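You operate a simulated robot arm through the tools that you are given. There is no shell and no other tool. Be economical: measure what you need, move in short steps, check, and stop when the job is done.

You run a simulated robot arm. Do the job below in one go: nothing can be reset, and whatever is moved stays where it is left.

TASK
Dry the humidity card at the fan until one spot is pink, then switch off.
Fine: the card goes on the fan tray and back on the table.

It is judged by the outcome, as a careful person would: the job done as asked, and still so three seconds after it is handed in. It fails if anything else is knocked over, pushed out of place, dropped, spilled or broken.

THE ROBOT
A 7-joint arm with a two-finger parallel gripper, fixed in place. Base frame: the origin is at the foot of the arm, x ahead of it, y to its left, z up. Units: cm, rad, N and s.
Its first joint turns from -2.897 to 2.897 rad. Payload 4.4 kg.
Tool frame: the origin (TCP) lies between the finger pads and is the grasp point; the fingertips stand 2.3 cm ahead of it; z points along the fingers, y is the line along which they close. The gripper opens to 9.4 cm. The fingers are 3.8 cm wide and 1 cm thick; the gripper's body (5.4 by 9.6 cm) begins 3.9 cm behind the TCP.
Orientation is that of the tool frame in the base frame, as [roll, pitch, yaw] about the fixed x, y, z axes, in that order (R = Rz(yaw) Ry(pitch) Rx(roll)). With the fingers straight down and closing along the base's y, the tool's x points along the base's -x, its y along +y and its z along -z.

THE INTERFACE
- The arm moves only by the tool jog_arm. Its argument "steps" is a list that holds one entry, the list of rows, each a list of 7 numbers: the turn, a rotation vector about the tool's x, y, z in rad, then the shift along the tool's x, y, z in cm, then the opening, from 0 (shut) to 1 (fully open). In form: [[[rx, ry, rz, x, y, z, gripper], ...]]. A call has 1 to 12 rows; each row shifts and turns the commanded pose from where the row before left it, along the tool's axes as they then stand. Rows are played at 5 a second. More than 5 cm and 0.15 rad between two rows, or a gripper value outside its range, and nothing of the call is played. A pose out of reach is approached as far as the arm can. The call stops where the force on the tool passes 40 N (or 10 N more than at its start, if that is more) or the arm is blocked; 0.2 s more then pass. The fingers move at their own pace (about 7.2 cm/s each) and stop on an object; they squeeze with about 23 N. The grip force told is the motor's: it shows also when the fingers shut on nothing. Time passes only in rows, and 0.2 s behind the last, so rows that do not move let the fingers close. The reply holds the time, the measured pose of the TCP, the force on the tool along the base axes, the opening and the grip force, in the units named above and with some noise.
- Cameras (640 x 400 px; columns grow to the right, rows downward): "scene" is fixed at [4.97, -65.1, 163.3]; the picture's right is [0.77, -0.64, 0.00], its down [-0.25, -0.31, -0.92] and it looks along [0.58, 0.71, -0.40] (base axes); focal length 328 px, centre (320, 200). "wrist" rides on the gripper at [8.6, 1.6, -7.4] in the tool frame; the picture's right is [-0.18, 0.98, 0.00], its down [-0.58, -0.11, -0.81] and it looks along [-0.79, -0.15, 0.59] (tool axes); focal length 243 px, centre (320, 200). There is no depth. A picture from a camera that has moved, and an enlarged one, comes with that camera's place and axes in the base frame and with its lens.
- camera(camera): a new picture of that camera. It takes no simulated time.
- inspect(camera, box): a new picture of the part [left, top, right, bottom] of that camera's present view, enlarged. It takes no simulated time.
- close_job(): hands the job in; it is judged then, once.

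Work in short steps. Places have to be worked out from the pictures, the camera data and where the tool is seen: move nearer, look again, correct. Check each grasp and each placing, and mend what went wrong. You have 120 turns and 64 pictures in all, those below and enlarged ones among them. Open the gripper and draw the arm clear of the work before you hand the job in, unless the task says otherwise; then end with one line.

The tools are called by a JSON object that holds its "method" and its "body". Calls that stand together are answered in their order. jog_arm: Moves the arm, as the interface text tells. Its arguments: {"type":"object","properties":{"steps":{"type":"array","items":{"type":"array","items":{"type":"array","items":{"type":"number"}}}}},"required":["steps"]} The other tools are called the same way: camera (camera) takes a picture; inspect (camera, box) takes an enlarged picture of a part of a camera's view; close_job () hands the job in.

At the start:

```text
t: 0.0
tool_pos: [55.45, 46.86, 122.99]
orientation: [-3.142, -0.001, -3.141]
ft_force: [-0.3, -0.7, -0.1]
grip_width: 9.41
grasp_force: 0.1
```

scene: 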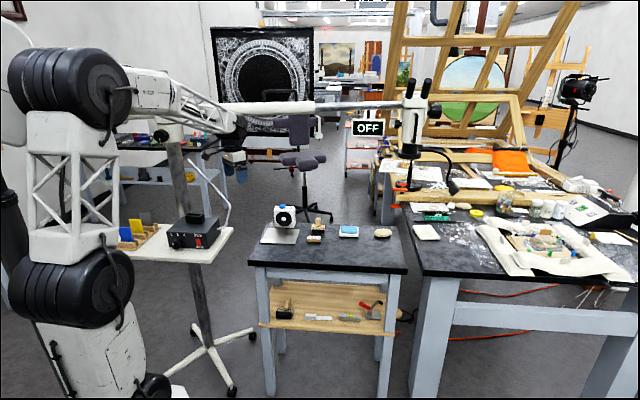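
wrist: 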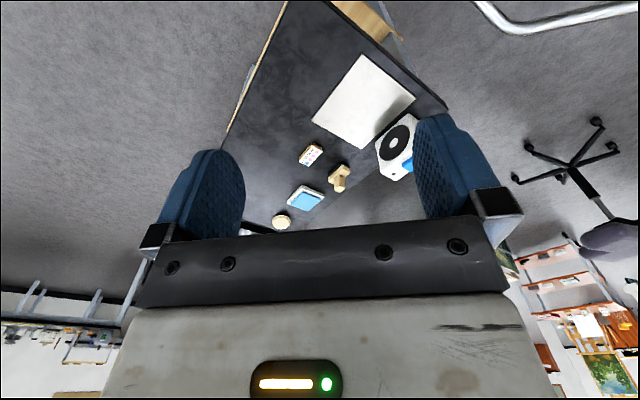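

The small table holds a fan with a tray, a card, a block and other items. I zoom in on them first.

{"method": "inspect", "body": {"camera": "scene", "box": [240, 190, 420, 290]}}

{"method": "inspect", "body": {"camera": "wrist", "box": [220, 40, 460, 240]}}

{"method": "inspect", "body": {"camera": "scene", "box": [330, 100, 400, 145]}}

```text
3.56 times, centred on (330, 240) of scene
camera zoom: at [4.97, -65.1, 163.3], right [0.77, -0.64, 0.0], down [-0.25, -0.31, -0.92], along [0.58, 0.71, -0.4], focal length 1167 px, centre (284, 58)
```

zoom: 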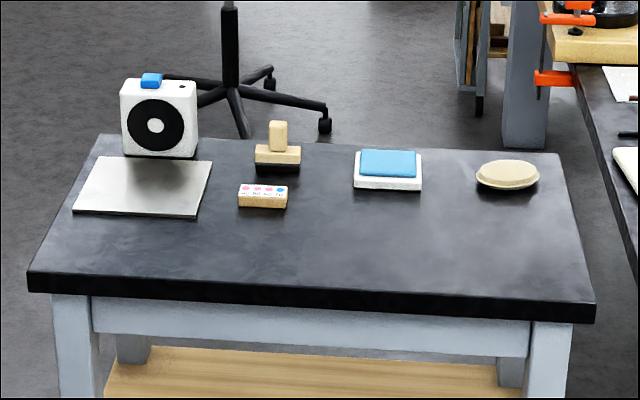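

```text
2.00 times, centred on (340, 140) of wrist
camera zoom: at [46.78, 48.46, 130.66], right [0.18, 0.98, 0.0], down [0.58, -0.11, 0.81], along [0.79, -0.15, -0.59], focal length 485 px, centre (280, 320)
```

zoom: 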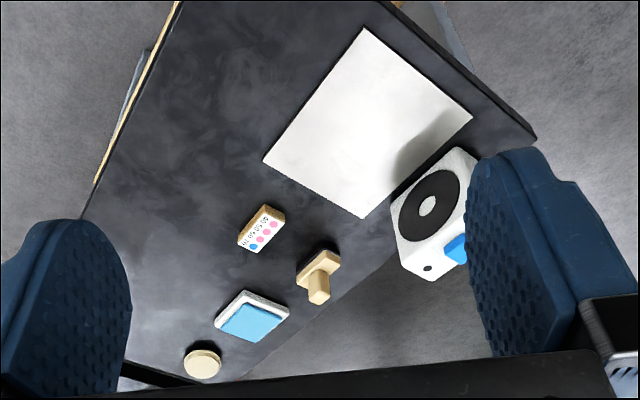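

```text
8.89 times, centred on (365, 122) of scene
camera zoom: at [4.97, -65.1, 163.3], right [0.77, -0.64, 0.0], down [-0.25, -0.31, -0.92], along [0.58, 0.71, -0.4], focal length 2918 px, centre (-80, 889)
```

zoom: 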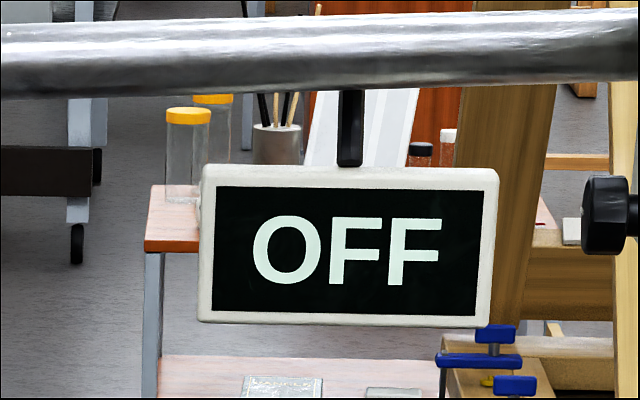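

I zoom further onto the card's spots and the fan switch.

{"method": "inspect", "body": {"camera": "scene", "box": [300, 232, 332, 252]}}

{"method": "inspect", "body": {"camera": "scene", "box": [264, 204, 304, 240]}}

{"method": "inspect", "body": {"camera": "wrist", "box": [330, 135, 370, 180]}}

{"method": "inspect", "body": {"camera": "wrist", "box": [290, 135, 340, 170]}}

```text
16.00 times, centred on (316, 242) of scene
camera zoom: at [4.97, -65.1, 163.3], right [0.77, -0.64, 0.0], down [-0.25, -0.31, -0.92], along [0.58, 0.71, -0.4], focal length 5252 px, centre (384, -472)
```

zoom: 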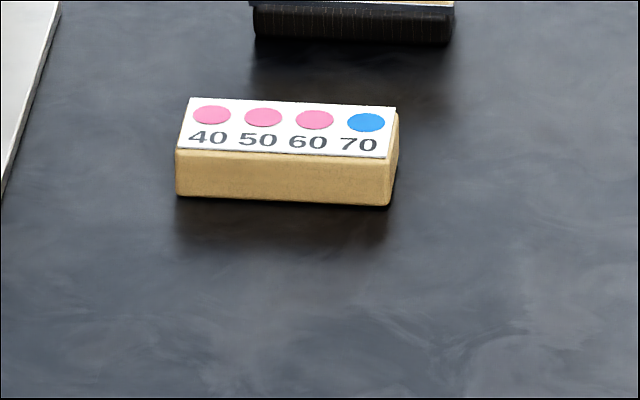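

```text
11.11 times, centred on (284, 222) of scene
camera zoom: at [4.97, -65.1, 163.3], right [0.77, -0.64, 0.0], down [-0.25, -0.31, -0.92], along [0.58, 0.71, -0.4], focal length 3647 px, centre (720, -44)
```

zoom: 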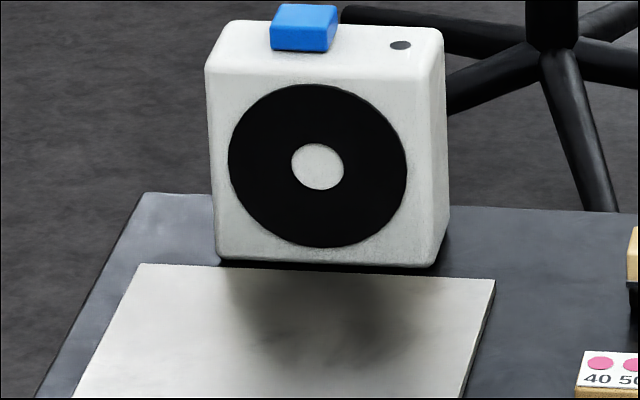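

```text
8.89 times, centred on (350, 158) of wrist
camera zoom: at [46.78, 48.46, 130.66], right [0.18, 0.98, 0.0], down [0.58, -0.11, 0.81], along [0.79, -0.15, -0.59], focal length 2157 px, centre (53, 578)
```

zoom: 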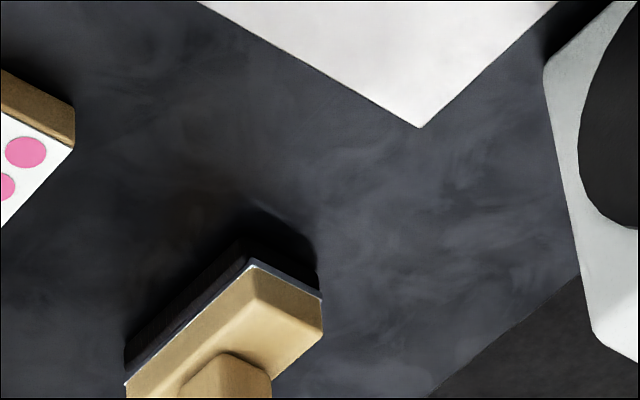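

```text
11.43 times, centred on (315, 152) of wrist
camera zoom: at [46.78, 48.46, 130.66], right [0.18, 0.98, 0.0], down [0.58, -0.11, 0.81], along [0.79, -0.15, -0.59], focal length 2773 px, centre (377, 743)
```

zoom: 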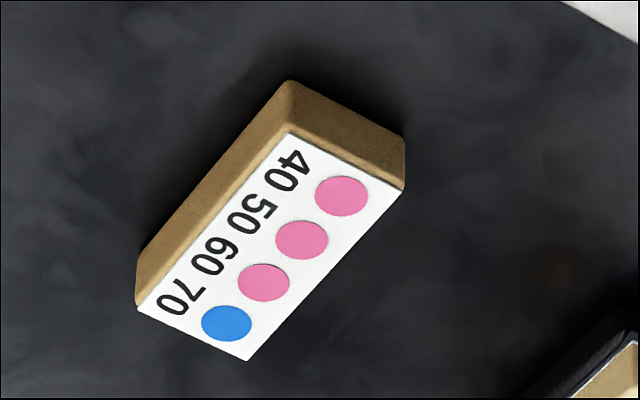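

The card is a small block (about 6 cm long, long axis along (0.7,-0.7)) near (86,38.5). Spots 40, 50 and 60 are pink and 70 is blue, so I must dry it until only 40 is pink. I turn the tool 45° so it closes across the block and move nearer.

{"method": "jog_arm", "body": {"steps": [[[0, 0, 0.131, 0, 0, 0, 1], [0, 0, 0.131, 0, 0, 0, 1], [0, 0, 0.131, 0, 0, 0, 1], [0, 0, 0.131, 0, 0, 0, 1], [0, 0, 0.131, 0, 0, 0, 1], [0, 0, 0.13, 0, 0, 0, 1]]]}}

{"method": "jog_arm", "body": {"steps": [[[0, 0, 0, -2.9, 1.4, 1.8, 1], [0, 0, 0, -2.9, 1.4, 1.8, 1], [0, 0, 0, -2.9, 1.4, 1.8, 1], [0, 0, 0, -2.9, 1.4, 1.8, 1], [0, 0, 0, -2.9, 1.4, 1.8, 1], [0, 0, 0, -2.9, 1.4, 1.8, 1], [0, 0, 0, -2.9, 1.4, 1.8, 1]]]}}

{"method": "camera", "body": {"camera": "wrist"}}

```text
t: 1.4
tool_pos: [55.37, 46.7, 123.09]
orientation: [3.141, 0.0, 2.354]
ft_force: [-0.5, -1.1, 0.4]
grip_width: 9.4
grasp_force: 0.1
```

```text
t: 3.0
tool_pos: [76.71, 39.43, 110.58]
orientation: [3.14, 0.002, 2.358]
ft_force: [0.8, -0.8, 0.5]
grip_width: 9.4
grasp_force: 0.1
```

```text
54 pictures are left
camera wrist: at [71.77, 46.76, 118.06], right [0.82, 0.57, 0.0], down [0.33, -0.49, 0.81], along [0.46, -0.66, -0.59], focal length 243 px, centre (320, 200)
```

wrist: 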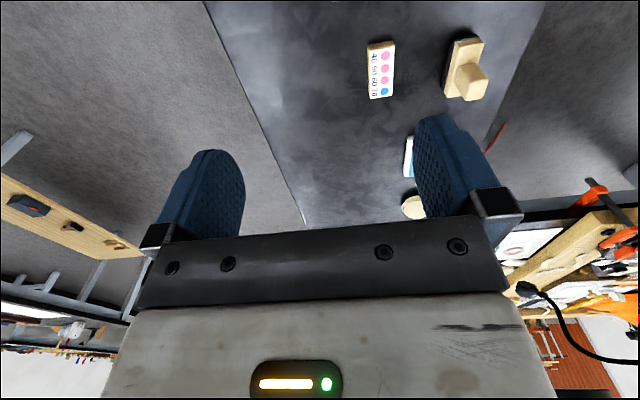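

Block centre comes out at about (86.2, 39.1) and the alignment is 45°. I move above it with the gripper narrowed to avoid the stamp beside it.

{"method": "jog_arm", "body": {"steps": [[[0, 0, 0, -1.4, 1.3, 1.8, 0.6], [0, 0, 0, -1.4, 1.3, 1.8, 0.6], [0, 0, 0, -1.4, 1.3, 1.8, 0.6], [0, 0, 0, -1.4, 1.3, 1.8, 0.6], [0, 0, 0, -1.4, 1.3, 1.8, 0.6], [0, 0, 0, 0, 0, 2, 0.6]]]}}

{"method": "camera", "body": {"camera": "wrist"}}

```text
t: 4.4
tool_pos: [86.27, 39.1, 99.71]
orientation: [-3.141, 0.0, 2.358]
ft_force: [0.4, 1.0, 0.4]
grip_width: 5.65
grasp_force: 0.2
```

```text
53 pictures are left
camera wrist: at [81.34, 46.33, 107.19], right [0.82, 0.57, 0.0], down [0.33, -0.49, 0.81], along [0.46, -0.66, -0.59], focal length 243 px, centre (320, 200)
```

wrist: 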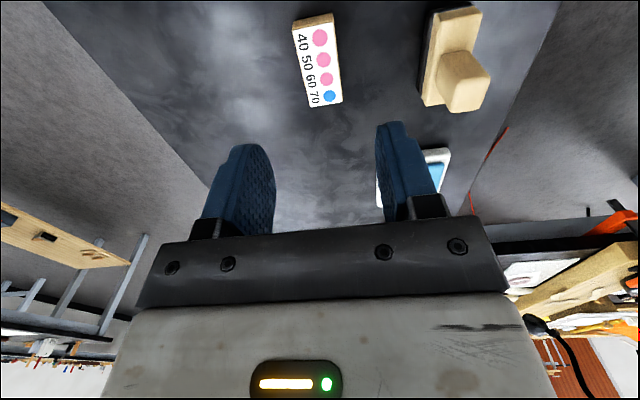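

The block sits directly under the TCP. I descend to z≈89 (fingertips just above the table) and look.

{"method": "jog_arm", "body": {"steps": [[[0, 0, 0, 0, 0, 2, 0.6], [0, 0, 0, 0, 0, 2, 0.6], [0, 0, 0, 0, 0, 2, 0.6], [0, 0, 0, 0, 0, 2, 0.6], [0, 0, 0, 0, 0, 1.5, 0.6], [0, 0, 0, 0, 0, 1.1, 0.6]]]}}

{"method": "camera", "body": {"camera": "wrist"}}

```text
t: 5.8
tool_pos: [86.31, 38.96, 88.91]
orientation: [3.141, 0.001, 2.357]
ft_force: [0.8, 0.2, -0.8]
grip_width: 5.66
grasp_force: 0.1
```

```text
52 pictures are left
camera wrist: at [81.31, 46.35, 96.49], right [0.82, 0.57, 0.0], down [0.33, -0.49, 0.81], along [0.46, -0.67, -0.59], focal length 243 px, centre (320, 200)
```

wrist: 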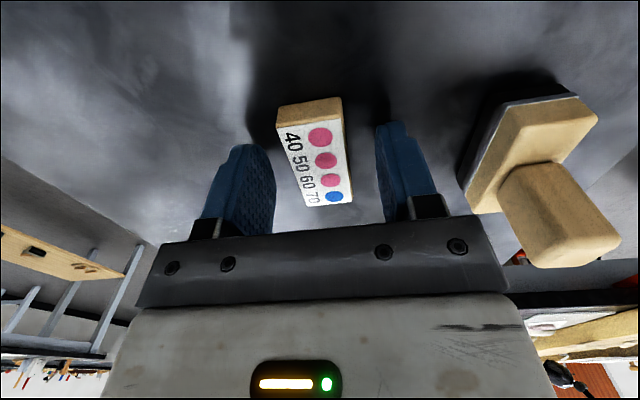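

Card lies aligned between the fingers. I close.

{"method": "jog_arm", "body": {"steps": [[[0, 0, 0, 0, 0, 0, 0.3], [0, 0, 0, 0, 0, 0, 0.15], [0, 0, 0, 0, 0, 0, 0], [0, 0, 0, 0, 0, 0, 0], [0, 0, 0, 0, 0, 0, 0]]]}}

{"method": "jog_arm", "body": {"steps": [[[0, 0, 0, 0, 0, -1.5, 0], [0, 0, 0, 0, 0, -2, 0], [0, 0, 0, 0, 0, -2, 0], [0, 0, 0, 0, 0, -2, 0], [0, 0, 0, 0, 0, -2, 0]]]}}

{"method": "camera", "body": {"camera": "wrist"}}

{"method": "inspect", "body": {"camera": "scene", "box": [240, 190, 420, 290]}}

```text
t: 7.0
tool_pos: [86.21, 39.01, 88.94]
orientation: [3.141, 0.0, 2.356]
ft_force: [0.4, 0.5, -0.1]
grip_width: 2.88
grasp_force: 23.2
```

```text
t: 8.2
tool_pos: [86.32, 39.04, 98.4]
orientation: [3.141, -0.001, 2.357]
ft_force: [0.6, -0.8, -0.7]
grip_width: 2.89
grasp_force: 22.9
```

```text
51 pictures are left
camera wrist: at [81.28, 46.35, 105.9], right [0.82, 0.57, 0.0], down [0.34, -0.49, 0.81], along [0.46, -0.67, -0.59], focal length 243 px, centre (320, 200)
```

wrist: 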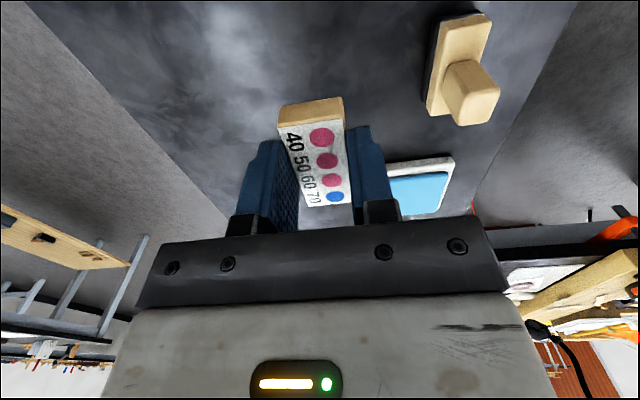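

```text
3.56 times, centred on (330, 240) of scene
camera zoom: at [4.97, -65.1, 163.3], right [0.77, -0.64, 0.0], down [-0.25, -0.31, -0.92], along [0.58, 0.71, -0.4], focal length 1167 px, centre (284, 58)
```

zoom: 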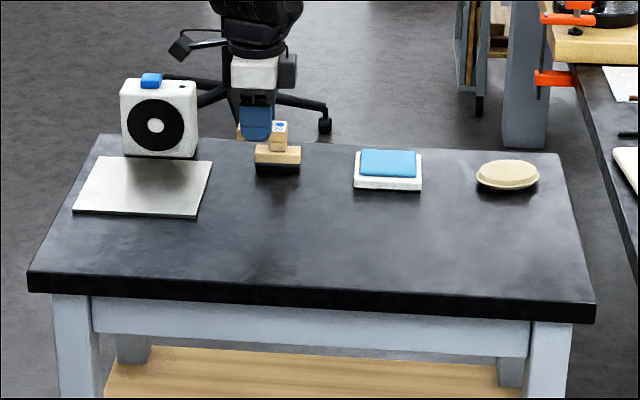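

Card is held (2.88 cm wide) and the stamp is undisturbed. Tray centre works out at about (76.9, 51.5), so I carry the card there at height.

{"method": "jog_arm", "body": {"steps": [[[0, 0, 0, 2.2, 0.2, 0, 0], [0, 0, 0, 2.2, 0.2, 0, 0], [0, 0, 0, 2.2, 0.2, 0, 0], [0, 0, 0, 2.2, 0.25, 0, 0], [0, 0, 0, 2.2, 0.25, 0, 0], [0, 0, 0, 2.2, 0.25, 0, 0], [0, 0, 0, 2.2, 0.25, 0, 0]]]}}

{"method": "camera", "body": {"camera": "wrist"}}

{"method": "inspect", "body": {"camera": "scene", "box": [240, 180, 350, 260]}}

```text
t: 9.8
tool_pos: [76.5, 51.05, 98.43]
orientation: [-3.142, 0.001, 2.355]
ft_force: [-0.5, 0.5, -0.8]
grip_width: 2.88
grasp_force: 22.6
```

```text
49 pictures are left
camera wrist: at [71.53, 58.36, 105.94], right [0.83, 0.56, 0.0], down [0.33, -0.49, 0.81], along [0.46, -0.67, -0.59], focal length 243 px, centre (320, 200)
```

wrist: 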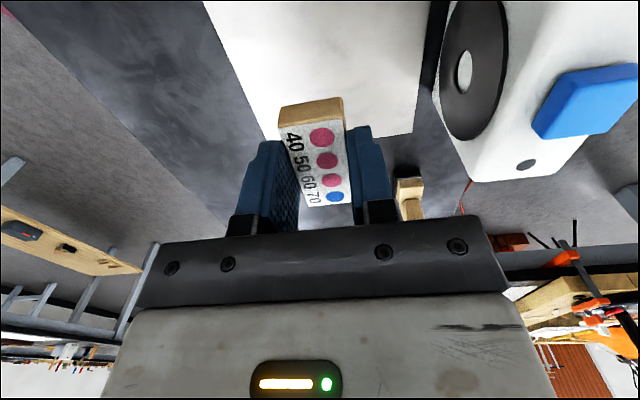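

```text
5.00 times, centred on (295, 220) of scene
camera zoom: at [4.97, -65.1, 163.3], right [0.77, -0.64, 0.0], down [-0.25, -0.31, -0.92], along [0.58, 0.71, -0.4], focal length 1641 px, centre (445, 100)
```

zoom: 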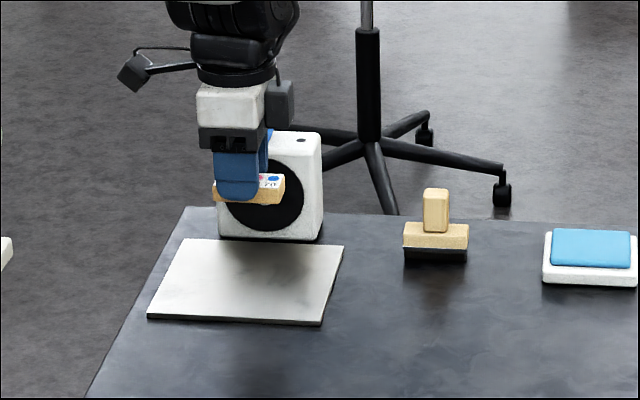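

Well over the tray, clear of the fan. I lower the card onto the tray gently.

{"method": "jog_arm", "body": {"steps": [[[0, 0, 0, 0, 0, 2, 0], [0, 0, 0, 0, 0, 2, 0], [0, 0, 0, 0, 0, 2, 0], [0, 0, 0, 0, 0, 1.2, 0], [0, 0, 0, 0, 0, 0.8, 0], [0, 0, 0, 0, 0, 0.4, 0]]]}}

{"method": "inspect", "body": {"camera": "scene", "box": [255, 210, 315, 250]}}

```text
t: 11.2
tool_pos: [76.55, 51.03, 90.07]
orientation: [3.14, 0.0, 2.359]
ft_force: [0.2, 0.3, -0.6]
grip_width: 2.86
grasp_force: 22.6
```

```text
10.00 times, centred on (285, 230) of scene
camera zoom: at [4.97, -65.1, 163.3], right [0.77, -0.64, 0.0], down [-0.25, -0.31, -0.92], along [0.58, 0.71, -0.4], focal length 3283 px, centre (670, -100)
```

zoom: 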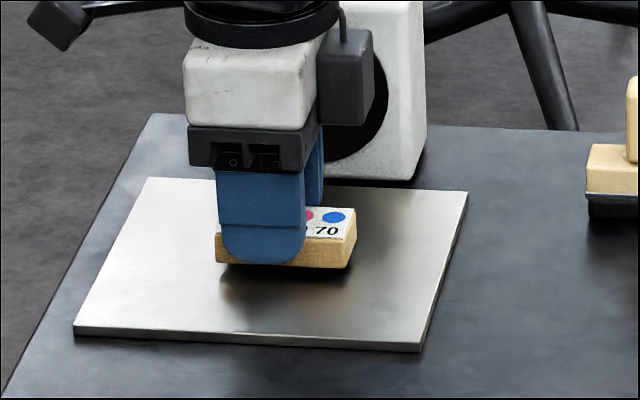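

Still hovering slightly; I go down in small steps until contact.

{"method": "jog_arm", "body": {"steps": [[[0, 0, 0, 0, 0, 0.2, 0], [0, 0, 0, 0, 0, 0.2, 0], [0, 0, 0, 0, 0, 0.1, 0]]]}}

{"method": "jog_arm", "body": {"steps": [[[0, 0, 0, 0, 0, 0.1, 0], [0, 0, 0, 0, 0, 0, 0]]]}}

{"method": "inspect", "body": {"camera": "scene", "box": [270, 222, 300, 242]}}

```text
t: 12.0
tool_pos: [76.59, 51.0, 89.66]
orientation: [3.14, 0.001, 2.357]
ft_force: [-0.5, 0.3, 1.2]
grip_width: 2.88
grasp_force: 23.1
```

```text
t: 12.6
tool_pos: [76.54, 51.04, 89.5]
orientation: [3.14, -0.001, 2.356]
ft_force: [-1.7, -1.1, 11.9]
grip_width: 2.83
grasp_force: 22.9
```

```text
16.00 times, centred on (285, 232) of scene
camera zoom: at [4.97, -65.1, 163.3], right [0.77, -0.64, 0.0], down [-0.25, -0.31, -0.92], along [0.58, 0.71, -0.4], focal length 5252 px, centre (880, -312)
```

zoom: 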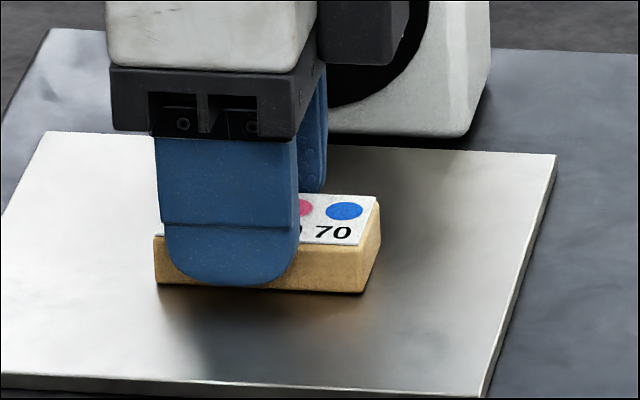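

The card is in contact with the tray. I release and rise.

{"method": "jog_arm", "body": {"steps": [[[0, 0, 0, 0, 0, 0, 0.5], [0, 0, 0, 0, 0, 0, 0.5], [0, 0, 0, 0, 0, -2, 0.5], [0, 0, 0, 0, 0, -3, 0.5], [0, 0, 0, 0, 0, -3, 0.5], [0, 0, 0, 0, 0, -3, 0.5], [0, 0, 0, 0, 0, -3, 0], [0, 0, 0, 0, 0, -2, 0]]]}}

{"method": "camera", "body": {"camera": "wrist"}}

{"method": "inspect", "body": {"camera": "scene", "box": [255, 200, 315, 250]}}

```text
t: 14.4
tool_pos: [76.43, 51.05, 105.54]
orientation: [-3.139, -0.001, 2.355]
ft_force: [-0.8, -0.1, -0.3]
grip_width: 0.02
grasp_force: 23.1
```

```text
45 pictures are left
camera wrist: at [71.49, 58.41, 112.98], right [0.82, 0.57, 0.0], down [0.34, -0.49, 0.81], along [0.46, -0.67, -0.59], focal length 243 px, centre (320, 200)
```

wrist: 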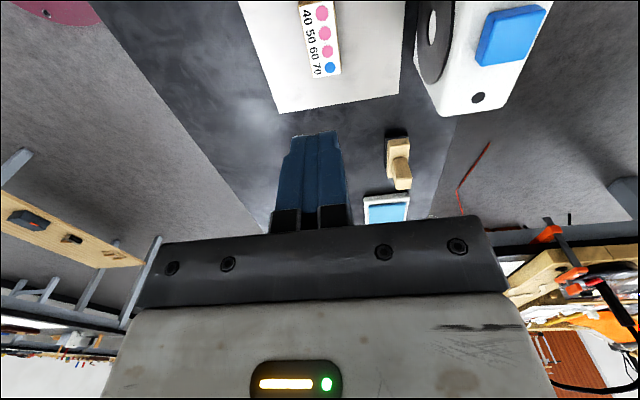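

```text
8.00 times, centred on (285, 225) of scene
camera zoom: at [4.97, -65.1, 163.3], right [0.77, -0.64, 0.0], down [-0.25, -0.31, -0.92], along [0.58, 0.71, -0.4], focal length 2626 px, centre (600, 0)
```

zoom: 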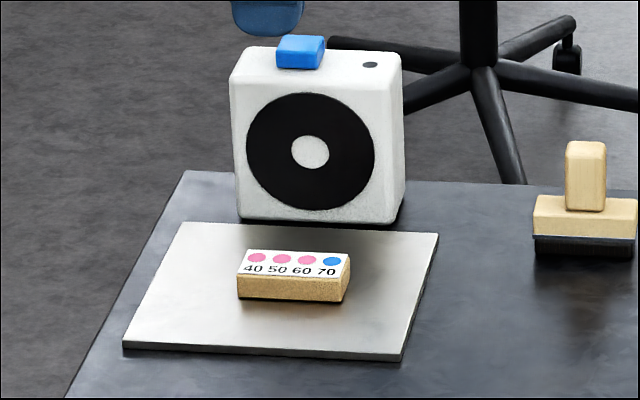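

The card is on the tray. I look closely at the blue switch.

{"method": "inspect", "body": {"camera": "wrist", "box": [400, 0, 560, 120]}}

{"method": "inspect", "body": {"camera": "scene", "box": [270, 200, 310, 225]}}

```text
3.33 times, centred on (480, 60) of wrist
camera zoom: at [71.49, 58.41, 112.98], right [0.82, 0.57, 0.0], down [0.34, -0.49, 0.81], along [0.46, -0.67, -0.59], focal length 809 px, centre (-213, 667)
```

zoom: 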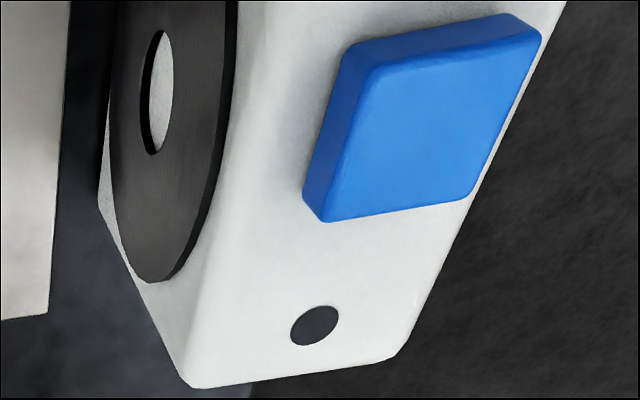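

```text
16.00 times, centred on (290, 212) of scene
camera zoom: at [4.97, -65.1, 163.3], right [0.77, -0.64, 0.0], down [-0.25, -0.31, -0.92], along [0.58, 0.71, -0.4], focal length 5252 px, centre (800, 0)
```

zoom: 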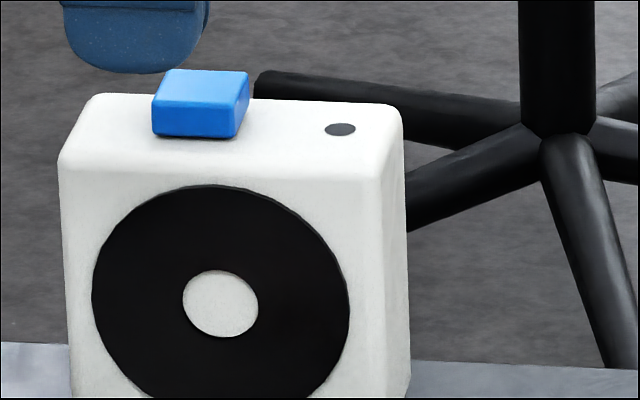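

The blue piece is a push button with an indicator dot; its top is near (83.6, 60, 97), past the straight-down reach. I tilt the closed fingers outward 0.5 rad and hover above it.

{"method": "jog_arm", "body": {"steps": [[[-0.125, 0, 0, 0, 0, 0, 0], [-0.125, 0, 0, 0, 0, 0, 0], [-0.125, 0, 0, 0, 0, 0, 0], [-0.125, 0, 0, 0, 0, 0, 0], [0, 0, 0, 0.3, 2.05, 1.8, 0], [0, 0, 0, 0.3, 2.05, 1.8, 0], [0, 0, 0, 0.3, 2.05, 1.8, 0], [0, 0, 0, 0.3, 2.05, 1.8, 0]]]}}

{"method": "camera", "body": {"camera": "wrist"}}

{"method": "inspect", "body": {"camera": "scene", "box": [250, 180, 320, 250]}}

```text
t: 16.2
tool_pos: [83.23, 59.43, 103.06]
orientation: [2.642, 0.002, 2.356]
ft_force: [-0.3, 0.6, 0.2]
grip_width: 0.01
grasp_force: 23.0
```

```text
41 pictures are left
camera wrist: at [75.57, 64.03, 110.49], right [0.74, 0.48, 0.47], down [0.07, -0.75, 0.66], along [0.67, -0.45, -0.59], focal length 243 px, centre (320, 200)
```

wrist: 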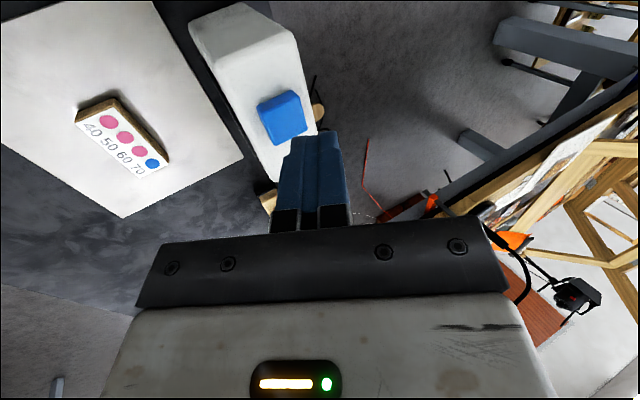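

```text
5.71 times, centred on (285, 215) of scene
camera zoom: at [4.97, -65.1, 163.3], right [0.77, -0.64, 0.0], down [-0.25, -0.31, -0.92], along [0.58, 0.71, -0.4], focal length 1876 px, centre (520, 114)
```

zoom: 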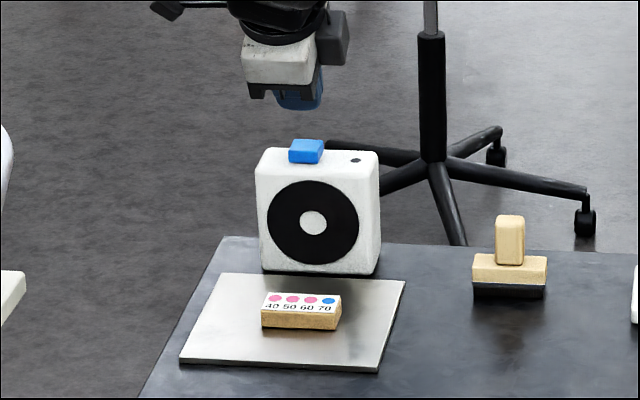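

Estimate confirmed: button top (83.7, 60.3, ~97), fingertips above it at about 100.5. I descend vertically 2.8 cm, then check.

{"method": "jog_arm", "body": {"steps": [[[0, 0, 0, 0, -0.479, 0.878, 0], [0, 0, 0, 0, -0.479, 0.878, 0], [0, 0, 0, 0, -0.383, 0.702, 0]]]}}

{"method": "inspect", "body": {"camera": "scene", "box": [265, 190, 315, 225]}}

{"method": "inspect", "body": {"camera": "wrist", "box": [220, 60, 380, 180]}}

```text
t: 17.0
tool_pos: [83.14, 59.35, 100.27]
orientation: [2.642, -0.001, 2.358]
ft_force: [0.1, 0.0, 0.3]
grip_width: 0.02
grasp_force: 23.8
```

```text
11.43 times, centred on (290, 208) of scene
camera zoom: at [4.97, -65.1, 163.3], right [0.77, -0.64, 0.0], down [-0.25, -0.31, -0.92], along [0.58, 0.71, -0.4], focal length 3752 px, centre (663, 114)
```

zoom: 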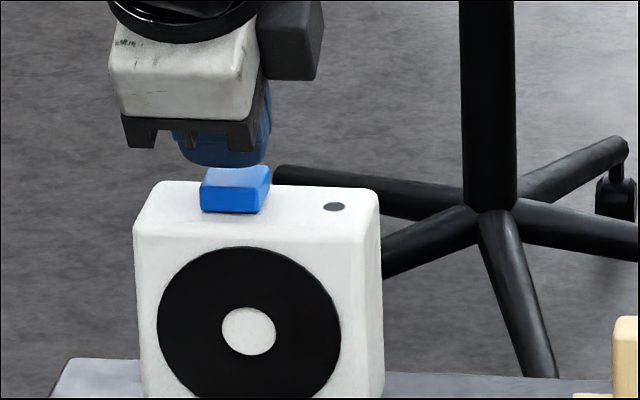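

```text
3.33 times, centred on (300, 120) of wrist
camera zoom: at [75.56, 64.03, 107.66], right [0.74, 0.48, 0.47], down [0.07, -0.75, 0.66], along [0.67, -0.45, -0.59], focal length 809 px, centre (387, 467)
```

zoom: 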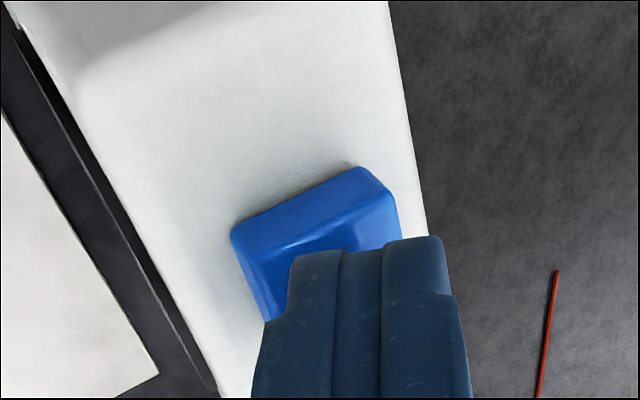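

Nearly touching. I step down in small increments, watching force and the sign.

{"method": "jog_arm", "body": {"steps": [[[0, 0, 0, 0, -0.144, 0.263, 0], [0, 0, 0, 0, -0.144, 0.263, 0]]]}}

{"method": "jog_arm", "body": {"steps": [[[0, 0, 0, 0, -0.096, 0.176, 0], [0, 0, 0, 0, -0.096, 0.176, 0]]]}}

{"method": "inspect", "body": {"camera": "scene", "box": [265, 110, 405, 245]}}

```text
t: 17.6
tool_pos: [83.23, 59.29, 99.51]
orientation: [2.64, 0.0, 2.357]
ft_force: [-0.6, -0.4, 1.2]
grip_width: 0.0
grasp_force: 23.0
```

```text
t: 18.2
tool_pos: [83.16, 59.55, 99.25]
orientation: [2.642, -0.002, 2.357]
ft_force: [1.1, -1.1, 3.8]
grip_width: 0.01
grasp_force: 22.7
```

```text
2.96 times, centred on (335, 178) of scene
camera zoom: at [4.97, -65.1, 163.3], right [0.77, -0.64, 0.0], down [-0.25, -0.31, -0.92], along [0.58, 0.71, -0.4], focal length 973 px, centre (276, 267)
```

zoom: 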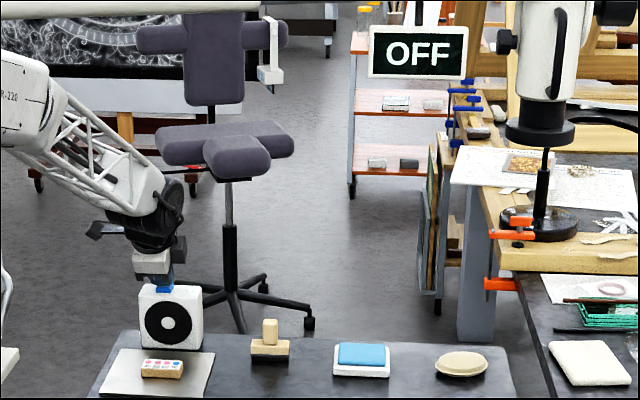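

Contact (about 4 N). I press a bit more.

{"method": "jog_arm", "body": {"steps": [[[0, 0, 0, 0, -0.096, 0.176, 0]]]}}

{"method": "inspect", "body": {"camera": "scene", "box": [265, 110, 405, 245]}}

```text
t: 18.6
tool_pos: [83.13, 59.46, 99.15]
orientation: [2.641, 0.0, 2.357]
ft_force: [-0.3, 0.3, 8.3]
grip_width: 0.0
grasp_force: 23.7
```

```text
2.96 times, centred on (335, 178) of scene
camera zoom: at [4.97, -65.1, 163.3], right [0.77, -0.64, 0.0], down [-0.25, -0.31, -0.92], along [0.58, 0.71, -0.4], focal length 973 px, centre (276, 267)
```

zoom: 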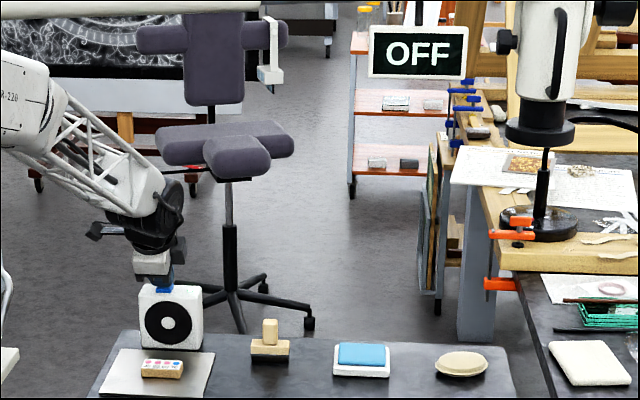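

Spring-like resistance (8 N). I press further.

{"method": "jog_arm", "body": {"steps": [[[0, 0, 0, 0, -0.096, 0.176, 0], [0, 0, 0, 0, -0.096, 0.176, 0]]]}}

{"method": "inspect", "body": {"camera": "scene", "box": [265, 110, 405, 245]}}

```text
t: 19.2
tool_pos: [83.1, 59.41, 98.67]
orientation: [2.64, 0.0, 2.358]
ft_force: [-1.0, 3.0, 22.8]
grip_width: 0.0
grasp_force: 22.8
```

```text
2.96 times, centred on (335, 178) of scene
camera zoom: at [4.97, -65.1, 163.3], right [0.77, -0.64, 0.0], down [-0.25, -0.31, -0.92], along [0.58, 0.71, -0.4], focal length 973 px, centre (276, 267)
```

zoom: 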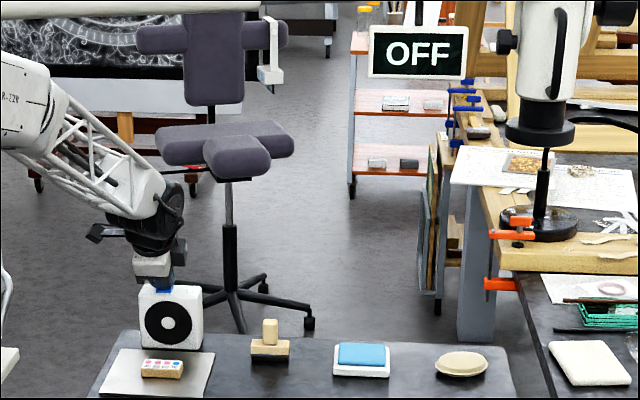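

The sign has not changed; I check the fan's own indicator and the card.

{"method": "inspect", "body": {"camera": "scene", "box": [265, 200, 315, 250]}}

```text
8.00 times, centred on (290, 225) of scene
camera zoom: at [4.97, -65.1, 163.3], right [0.77, -0.64, 0.0], down [-0.25, -0.31, -0.92], along [0.58, 0.71, -0.4], focal length 2626 px, centre (560, 0)
```

zoom: 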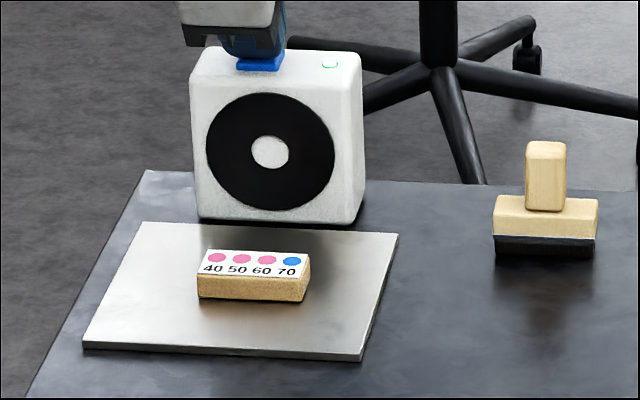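

The indicator is now green: the fan is on. I release the button, hovering just above it, and check.

{"method": "jog_arm", "body": {"steps": [[[0, 0, 0, 0, 0.479, -0.878, 0], [0, 0, 0, 0, 0.239, -0.439, 0]]]}}

{"method": "inspect", "body": {"camera": "scene", "box": [265, 200, 315, 250]}}

```text
t: 19.8
tool_pos: [83.08, 59.34, 100.08]
orientation: [2.643, 0.001, 2.358]
ft_force: [-0.4, 0.8, -0.1]
grip_width: 0.02
grasp_force: 23.0
```

```text
8.00 times, centred on (290, 225) of scene
camera zoom: at [4.97, -65.1, 163.3], right [0.77, -0.64, 0.0], down [-0.25, -0.31, -0.92], along [0.58, 0.71, -0.4], focal length 2626 px, centre (560, 0)
```

zoom: 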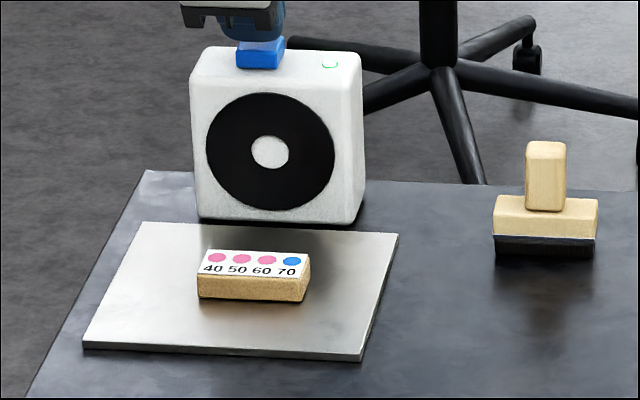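

Fan stays on with button up. I wait about 2 s and look at the spots.

{"method": "jog_arm", "body": {"steps": [[[0, 0, 0, 0, 0, 0, 0], [0, 0, 0, 0, 0, 0, 0], [0, 0, 0, 0, 0, 0, 0], [0, 0, 0, 0, 0, 0, 0], [0, 0, 0, 0, 0, 0, 0], [0, 0, 0, 0, 0, 0, 0], [0, 0, 0, 0, 0, 0, 0], [0, 0, 0, 0, 0, 0, 0], [0, 0, 0, 0, 0, 0, 0]]]}}

{"method": "inspect", "body": {"camera": "scene", "box": [270, 200, 320, 240]}}

```text
t: 21.8
tool_pos: [83.19, 59.43, 99.98]
orientation: [2.642, -0.001, 2.356]
ft_force: [0.2, -0.5, 0.2]
grip_width: 0.01
grasp_force: 22.7
```

```text
10.00 times, centred on (295, 220) of scene
camera zoom: at [4.97, -65.1, 163.3], right [0.77, -0.64, 0.0], down [-0.25, -0.31, -0.92], along [0.58, 0.71, -0.4], focal length 3283 px, centre (570, 0)
```

zoom: 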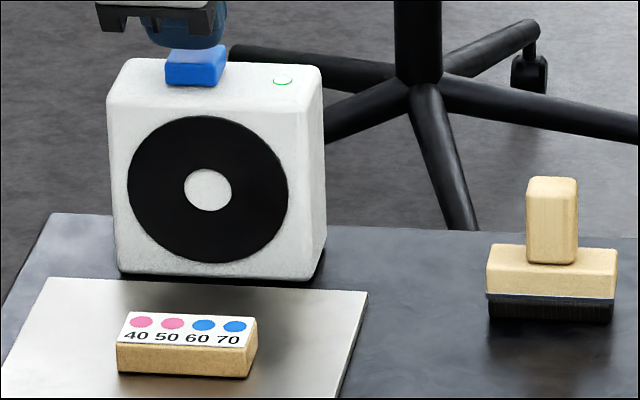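

60 has turned blue; 50 is next. I check in about 0.8 s steps.

{"method": "jog_arm", "body": {"steps": [[[0, 0, 0, 0, 0, 0, 0], [0, 0, 0, 0, 0, 0, 0], [0, 0, 0, 0, 0, 0, 0]]]}}

{"method": "inspect", "body": {"camera": "scene", "box": [270, 200, 320, 240]}}

```text
t: 22.6
tool_pos: [83.1, 59.43, 100.11]
orientation: [2.641, 0.0, 2.356]
ft_force: [-0.9, 0.2, 0.3]
grip_width: 0.0
grasp_force: 23.2
```

```text
10.00 times, centred on (295, 220) of scene
camera zoom: at [4.97, -65.1, 163.3], right [0.77, -0.64, 0.0], down [-0.25, -0.31, -0.92], along [0.58, 0.71, -0.4], focal length 3283 px, centre (570, 0)
```

zoom: 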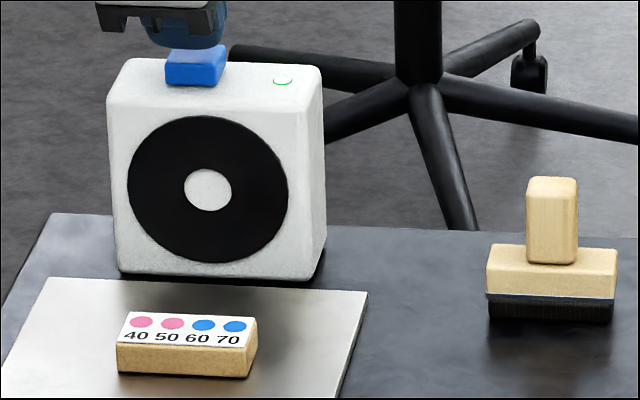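

50 is still pink; I continue.

{"method": "jog_arm", "body": {"steps": [[[0, 0, 0, 0, 0, 0, 0], [0, 0, 0, 0, 0, 0, 0], [0, 0, 0, 0, 0, 0, 0]]]}}

{"method": "inspect", "body": {"camera": "scene", "box": [270, 200, 320, 240]}}

```text
t: 23.4
tool_pos: [83.26, 59.26, 100.1]
orientation: [2.644, -0.001, 2.356]
ft_force: [-0.3, -0.3, -0.8]
grip_width: 0.0
grasp_force: 22.7
```

```text
10.00 times, centred on (295, 220) of scene
camera zoom: at [4.97, -65.1, 163.3], right [0.77, -0.64, 0.0], down [-0.25, -0.31, -0.92], along [0.58, 0.71, -0.4], focal length 3283 px, centre (570, 0)
```

zoom: 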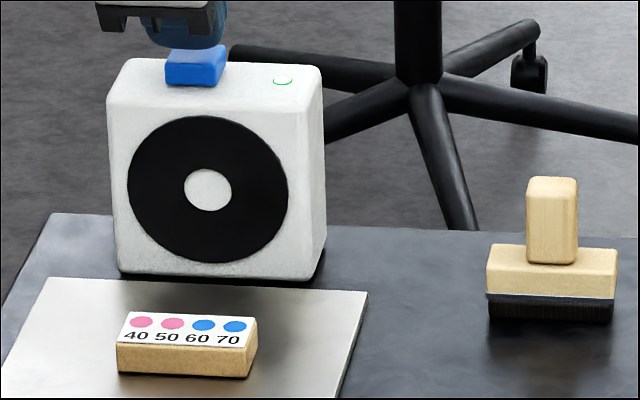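

Still pink at 50; I continue.

{"method": "jog_arm", "body": {"steps": [[[0, 0, 0, 0, 0, 0, 0], [0, 0, 0, 0, 0, 0, 0], [0, 0, 0, 0, 0, 0, 0], [0, 0, 0, 0, 0, 0, 0]]]}}

{"method": "inspect", "body": {"camera": "scene", "box": [270, 200, 320, 240]}}

```text
t: 24.4
tool_pos: [83.16, 59.26, 100.05]
orientation: [2.643, 0.001, 2.356]
ft_force: [0.1, 0.6, 0.5]
grip_width: 0.0
grasp_force: 23.3
```

```text
10.00 times, centred on (295, 220) of scene
camera zoom: at [4.97, -65.1, 163.3], right [0.77, -0.64, 0.0], down [-0.25, -0.31, -0.92], along [0.58, 0.71, -0.4], focal length 3283 px, centre (570, 0)
```

zoom: 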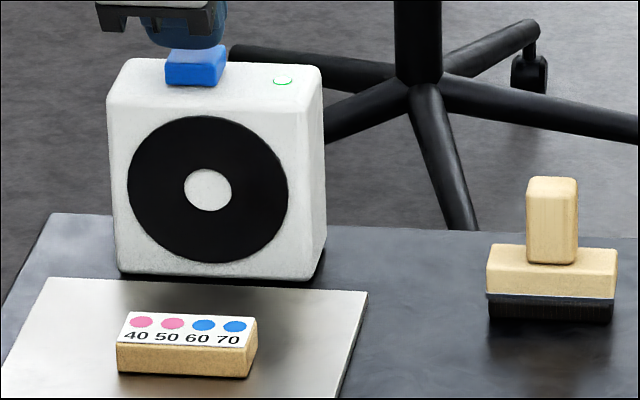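

No change yet; I continue at about 1 s.

{"method": "jog_arm", "body": {"steps": [[[0, 0, 0, 0, 0, 0, 0], [0, 0, 0, 0, 0, 0, 0], [0, 0, 0, 0, 0, 0, 0], [0, 0, 0, 0, 0, 0, 0]]]}}

{"method": "inspect", "body": {"camera": "scene", "box": [270, 200, 320, 240]}}

```text
t: 25.4
tool_pos: [83.19, 59.3, 100.08]
orientation: [2.644, 0.001, 2.357]
ft_force: [1.5, 0.9, 0.1]
grip_width: 0.0
grasp_force: 22.6
```

```text
10.00 times, centred on (295, 220) of scene
camera zoom: at [4.97, -65.1, 163.3], right [0.77, -0.64, 0.0], down [-0.25, -0.31, -0.92], along [0.58, 0.71, -0.4], focal length 3283 px, centre (570, 0)
```

zoom: 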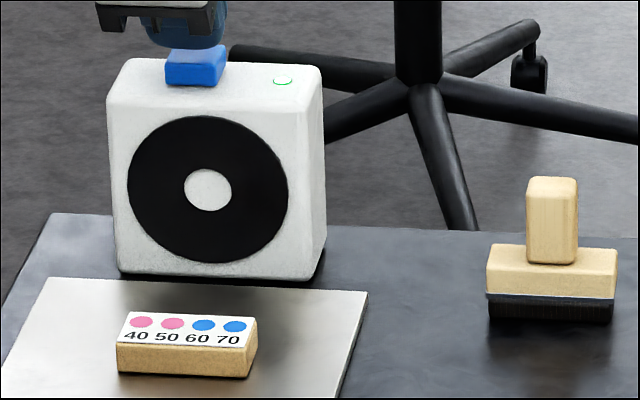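

50 remains pink; I continue.

{"method": "jog_arm", "body": {"steps": [[[0, 0, 0, 0, 0, 0, 0], [0, 0, 0, 0, 0, 0, 0], [0, 0, 0, 0, 0, 0, 0], [0, 0, 0, 0, 0, 0, 0]]]}}

{"method": "inspect", "body": {"camera": "scene", "box": [270, 200, 320, 240]}}

```text
t: 26.4
tool_pos: [83.19, 59.47, 100.08]
orientation: [2.643, 0.001, 2.357]
ft_force: [-0.2, -0.1, 0.2]
grip_width: 0.0
grasp_force: 23.0
```

```text
10.00 times, centred on (295, 220) of scene
camera zoom: at [4.97, -65.1, 163.3], right [0.77, -0.64, 0.0], down [-0.25, -0.31, -0.92], along [0.58, 0.71, -0.4], focal length 3283 px, centre (570, 0)
```

zoom: 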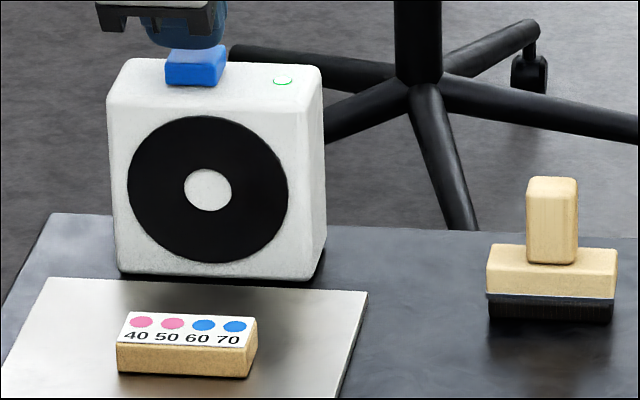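

The gap is over 4.6 s, so slightly longer waits are safe.

{"method": "jog_arm", "body": {"steps": [[[0, 0, 0, 0, 0, 0, 0], [0, 0, 0, 0, 0, 0, 0], [0, 0, 0, 0, 0, 0, 0], [0, 0, 0, 0, 0, 0, 0], [0, 0, 0, 0, 0, 0, 0], [0, 0, 0, 0, 0, 0, 0]]]}}

{"method": "inspect", "body": {"camera": "scene", "box": [270, 200, 320, 240]}}

```text
t: 27.8
tool_pos: [83.06, 59.43, 100.15]
orientation: [2.642, 0.0, 2.357]
ft_force: [0.7, -0.4, -0.2]
grip_width: 0.0
grasp_force: 23.0
```

```text
10.00 times, centred on (295, 220) of scene
camera zoom: at [4.97, -65.1, 163.3], right [0.77, -0.64, 0.0], down [-0.25, -0.31, -0.92], along [0.58, 0.71, -0.4], focal length 3283 px, centre (570, 0)
```

zoom: 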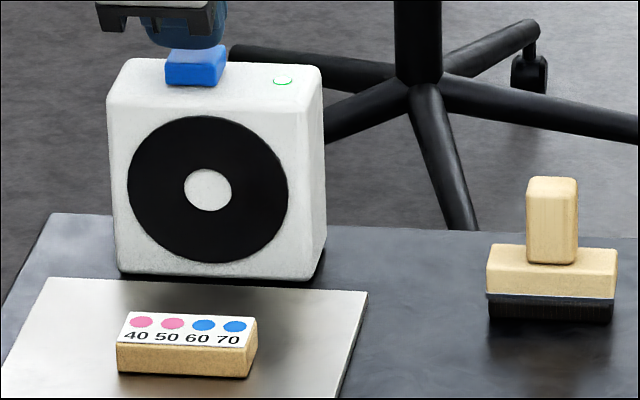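

Still pink at 50; I continue.

{"method": "jog_arm", "body": {"steps": [[[0, 0, 0, 0, 0, 0, 0], [0, 0, 0, 0, 0, 0, 0], [0, 0, 0, 0, 0, 0, 0], [0, 0, 0, 0, 0, 0, 0], [0, 0, 0, 0, 0, 0, 0], [0, 0, 0, 0, 0, 0, 0]]]}}

{"method": "inspect", "body": {"camera": "scene", "box": [270, 200, 320, 240]}}

```text
t: 29.2
tool_pos: [83.19, 59.4, 100.11]
orientation: [2.642, 0.0, 2.355]
ft_force: [-0.5, 0.2, -0.5]
grip_width: 0.02
grasp_force: 22.5
```

```text
10.00 times, centred on (295, 220) of scene
camera zoom: at [4.97, -65.1, 163.3], right [0.77, -0.64, 0.0], down [-0.25, -0.31, -0.92], along [0.58, 0.71, -0.4], focal length 3283 px, centre (570, 0)
```

zoom: 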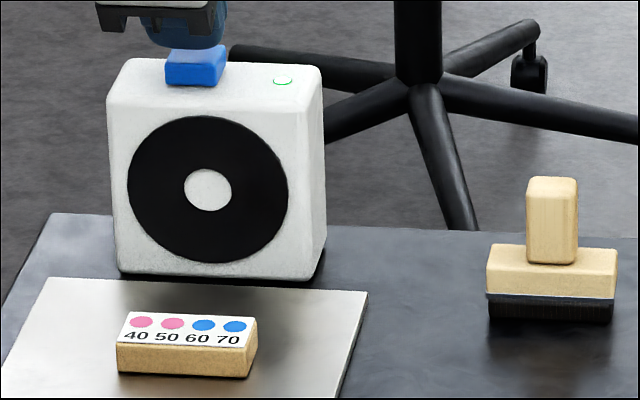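

Continuing, nothing changed yet.

{"method": "jog_arm", "body": {"steps": [[[0, 0, 0, 0, 0, 0, 0], [0, 0, 0, 0, 0, 0, 0], [0, 0, 0, 0, 0, 0, 0], [0, 0, 0, 0, 0, 0, 0], [0, 0, 0, 0, 0, 0, 0], [0, 0, 0, 0, 0, 0, 0], [0, 0, 0, 0, 0, 0, 0]]]}}

{"method": "inspect", "body": {"camera": "scene", "box": [270, 200, 320, 240]}}

```text
t: 30.8
tool_pos: [83.11, 59.29, 100.06]
orientation: [2.642, 0.0, 2.356]
ft_force: [0.6, 0.5, -1.1]
grip_width: 0.01
grasp_force: 22.5
```

```text
10.00 times, centred on (295, 220) of scene
camera zoom: at [4.97, -65.1, 163.3], right [0.77, -0.64, 0.0], down [-0.25, -0.31, -0.92], along [0.58, 0.71, -0.4], focal length 3283 px, centre (570, 0)
```

zoom: 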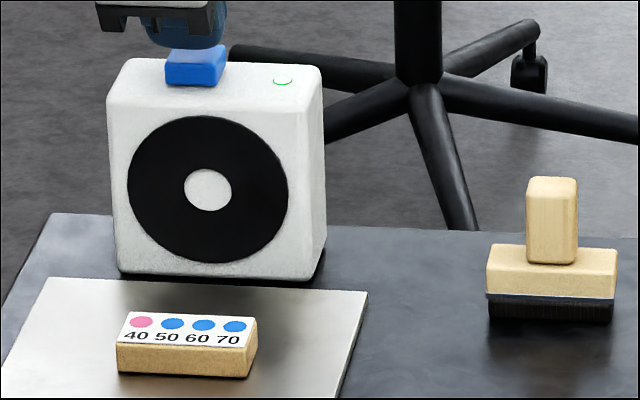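

Now only 40 is pink. I press the button the same way at once and lift off.

{"method": "jog_arm", "body": {"steps": [[[0, 0, 0, 0, -0.335, 0.615, 0], [0, 0, 0, 0, -0.192, 0.351, 0], [0, 0, 0, 0, -0.192, 0.351, 0]]]}}

{"method": "inspect", "body": {"camera": "scene", "box": [270, 200, 320, 240]}}

```text
t: 31.6
tool_pos: [83.18, 59.42, 98.95]
orientation: [2.638, 0.0, 2.354]
ft_force: [-1.2, -0.4, 19.1]
grip_width: 0.0
grasp_force: 23.4
```

```text
10.00 times, centred on (295, 220) of scene
camera zoom: at [4.97, -65.1, 163.3], right [0.77, -0.64, 0.0], down [-0.25, -0.31, -0.92], along [0.58, 0.71, -0.4], focal length 3283 px, centre (570, 0)
```

zoom: 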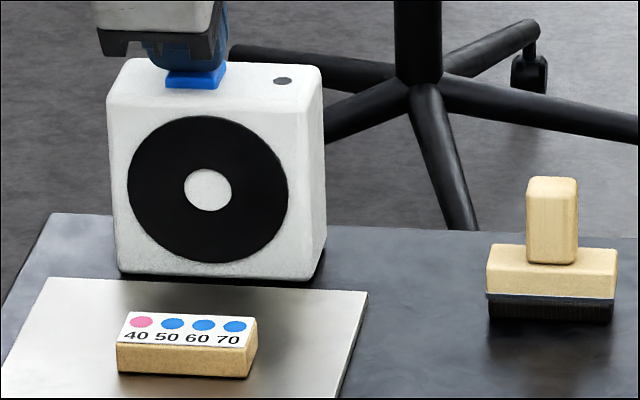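

The indicator is dark: fan off, only 40 pink. I lift straight up, retrace to above the card and untilt.

{"method": "jog_arm", "body": {"steps": [[[0, 0, 0, 0, 0.527, -0.966, 0], [0, 0, 0, 0, 0.79, -1.449, 0], [0, 0, 0, 0, 0.79, -1.449, 0], [0, 0, 0, -0.3, -2.05, -1.8, 0], [0, 0, 0, -0.3, -2.05, -1.8, 0], [0, 0, 0, -0.3, -2.05, -1.8, 0], [0, 0, 0, -0.3, -2.05, -1.8, 0], [0.125, 0, 0, 0, 0, 0, 0], [0.125, 0, 0, 0, 0, 0, 0], [0.125, 0, 0, 0, 0, 0, 0.5], [0.125, 0, 0, 0, 0, 0, 0.5]]]}}

{"method": "camera", "body": {"camera": "wrist"}}

{"method": "inspect", "body": {"camera": "scene", "box": [255, 200, 335, 250]}}

```text
t: 34.0
tool_pos: [76.47, 51.04, 105.54]
orientation: [-3.141, 0.0, 2.356]
ft_force: [-0.5, -0.5, 0.2]
grip_width: 4.69
grasp_force: 0.0
```

```text
22 pictures are left
camera wrist: at [71.55, 58.39, 113.06], right [0.82, 0.57, 0.0], down [0.33, -0.49, 0.81], along [0.46, -0.67, -0.59], focal length 243 px, centre (320, 200)
```

wrist: 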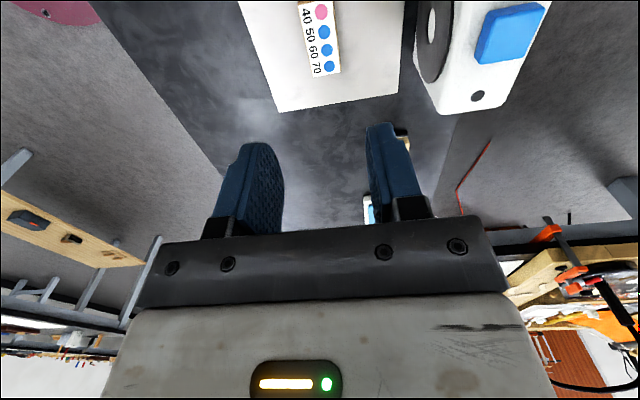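

```text
8.00 times, centred on (295, 225) of scene
camera zoom: at [4.97, -65.1, 163.3], right [0.77, -0.64, 0.0], down [-0.25, -0.31, -0.92], along [0.58, 0.71, -0.4], focal length 2626 px, centre (520, 0)
```

zoom: 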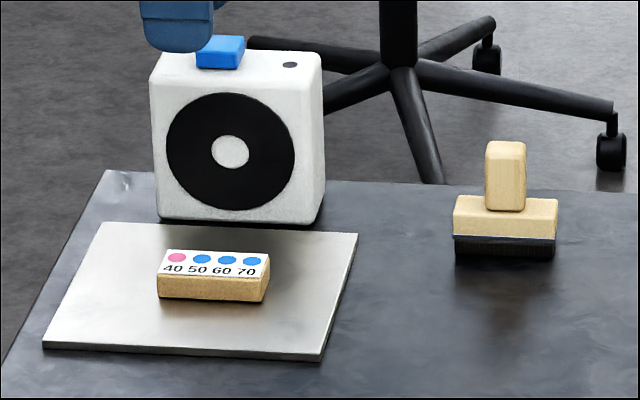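

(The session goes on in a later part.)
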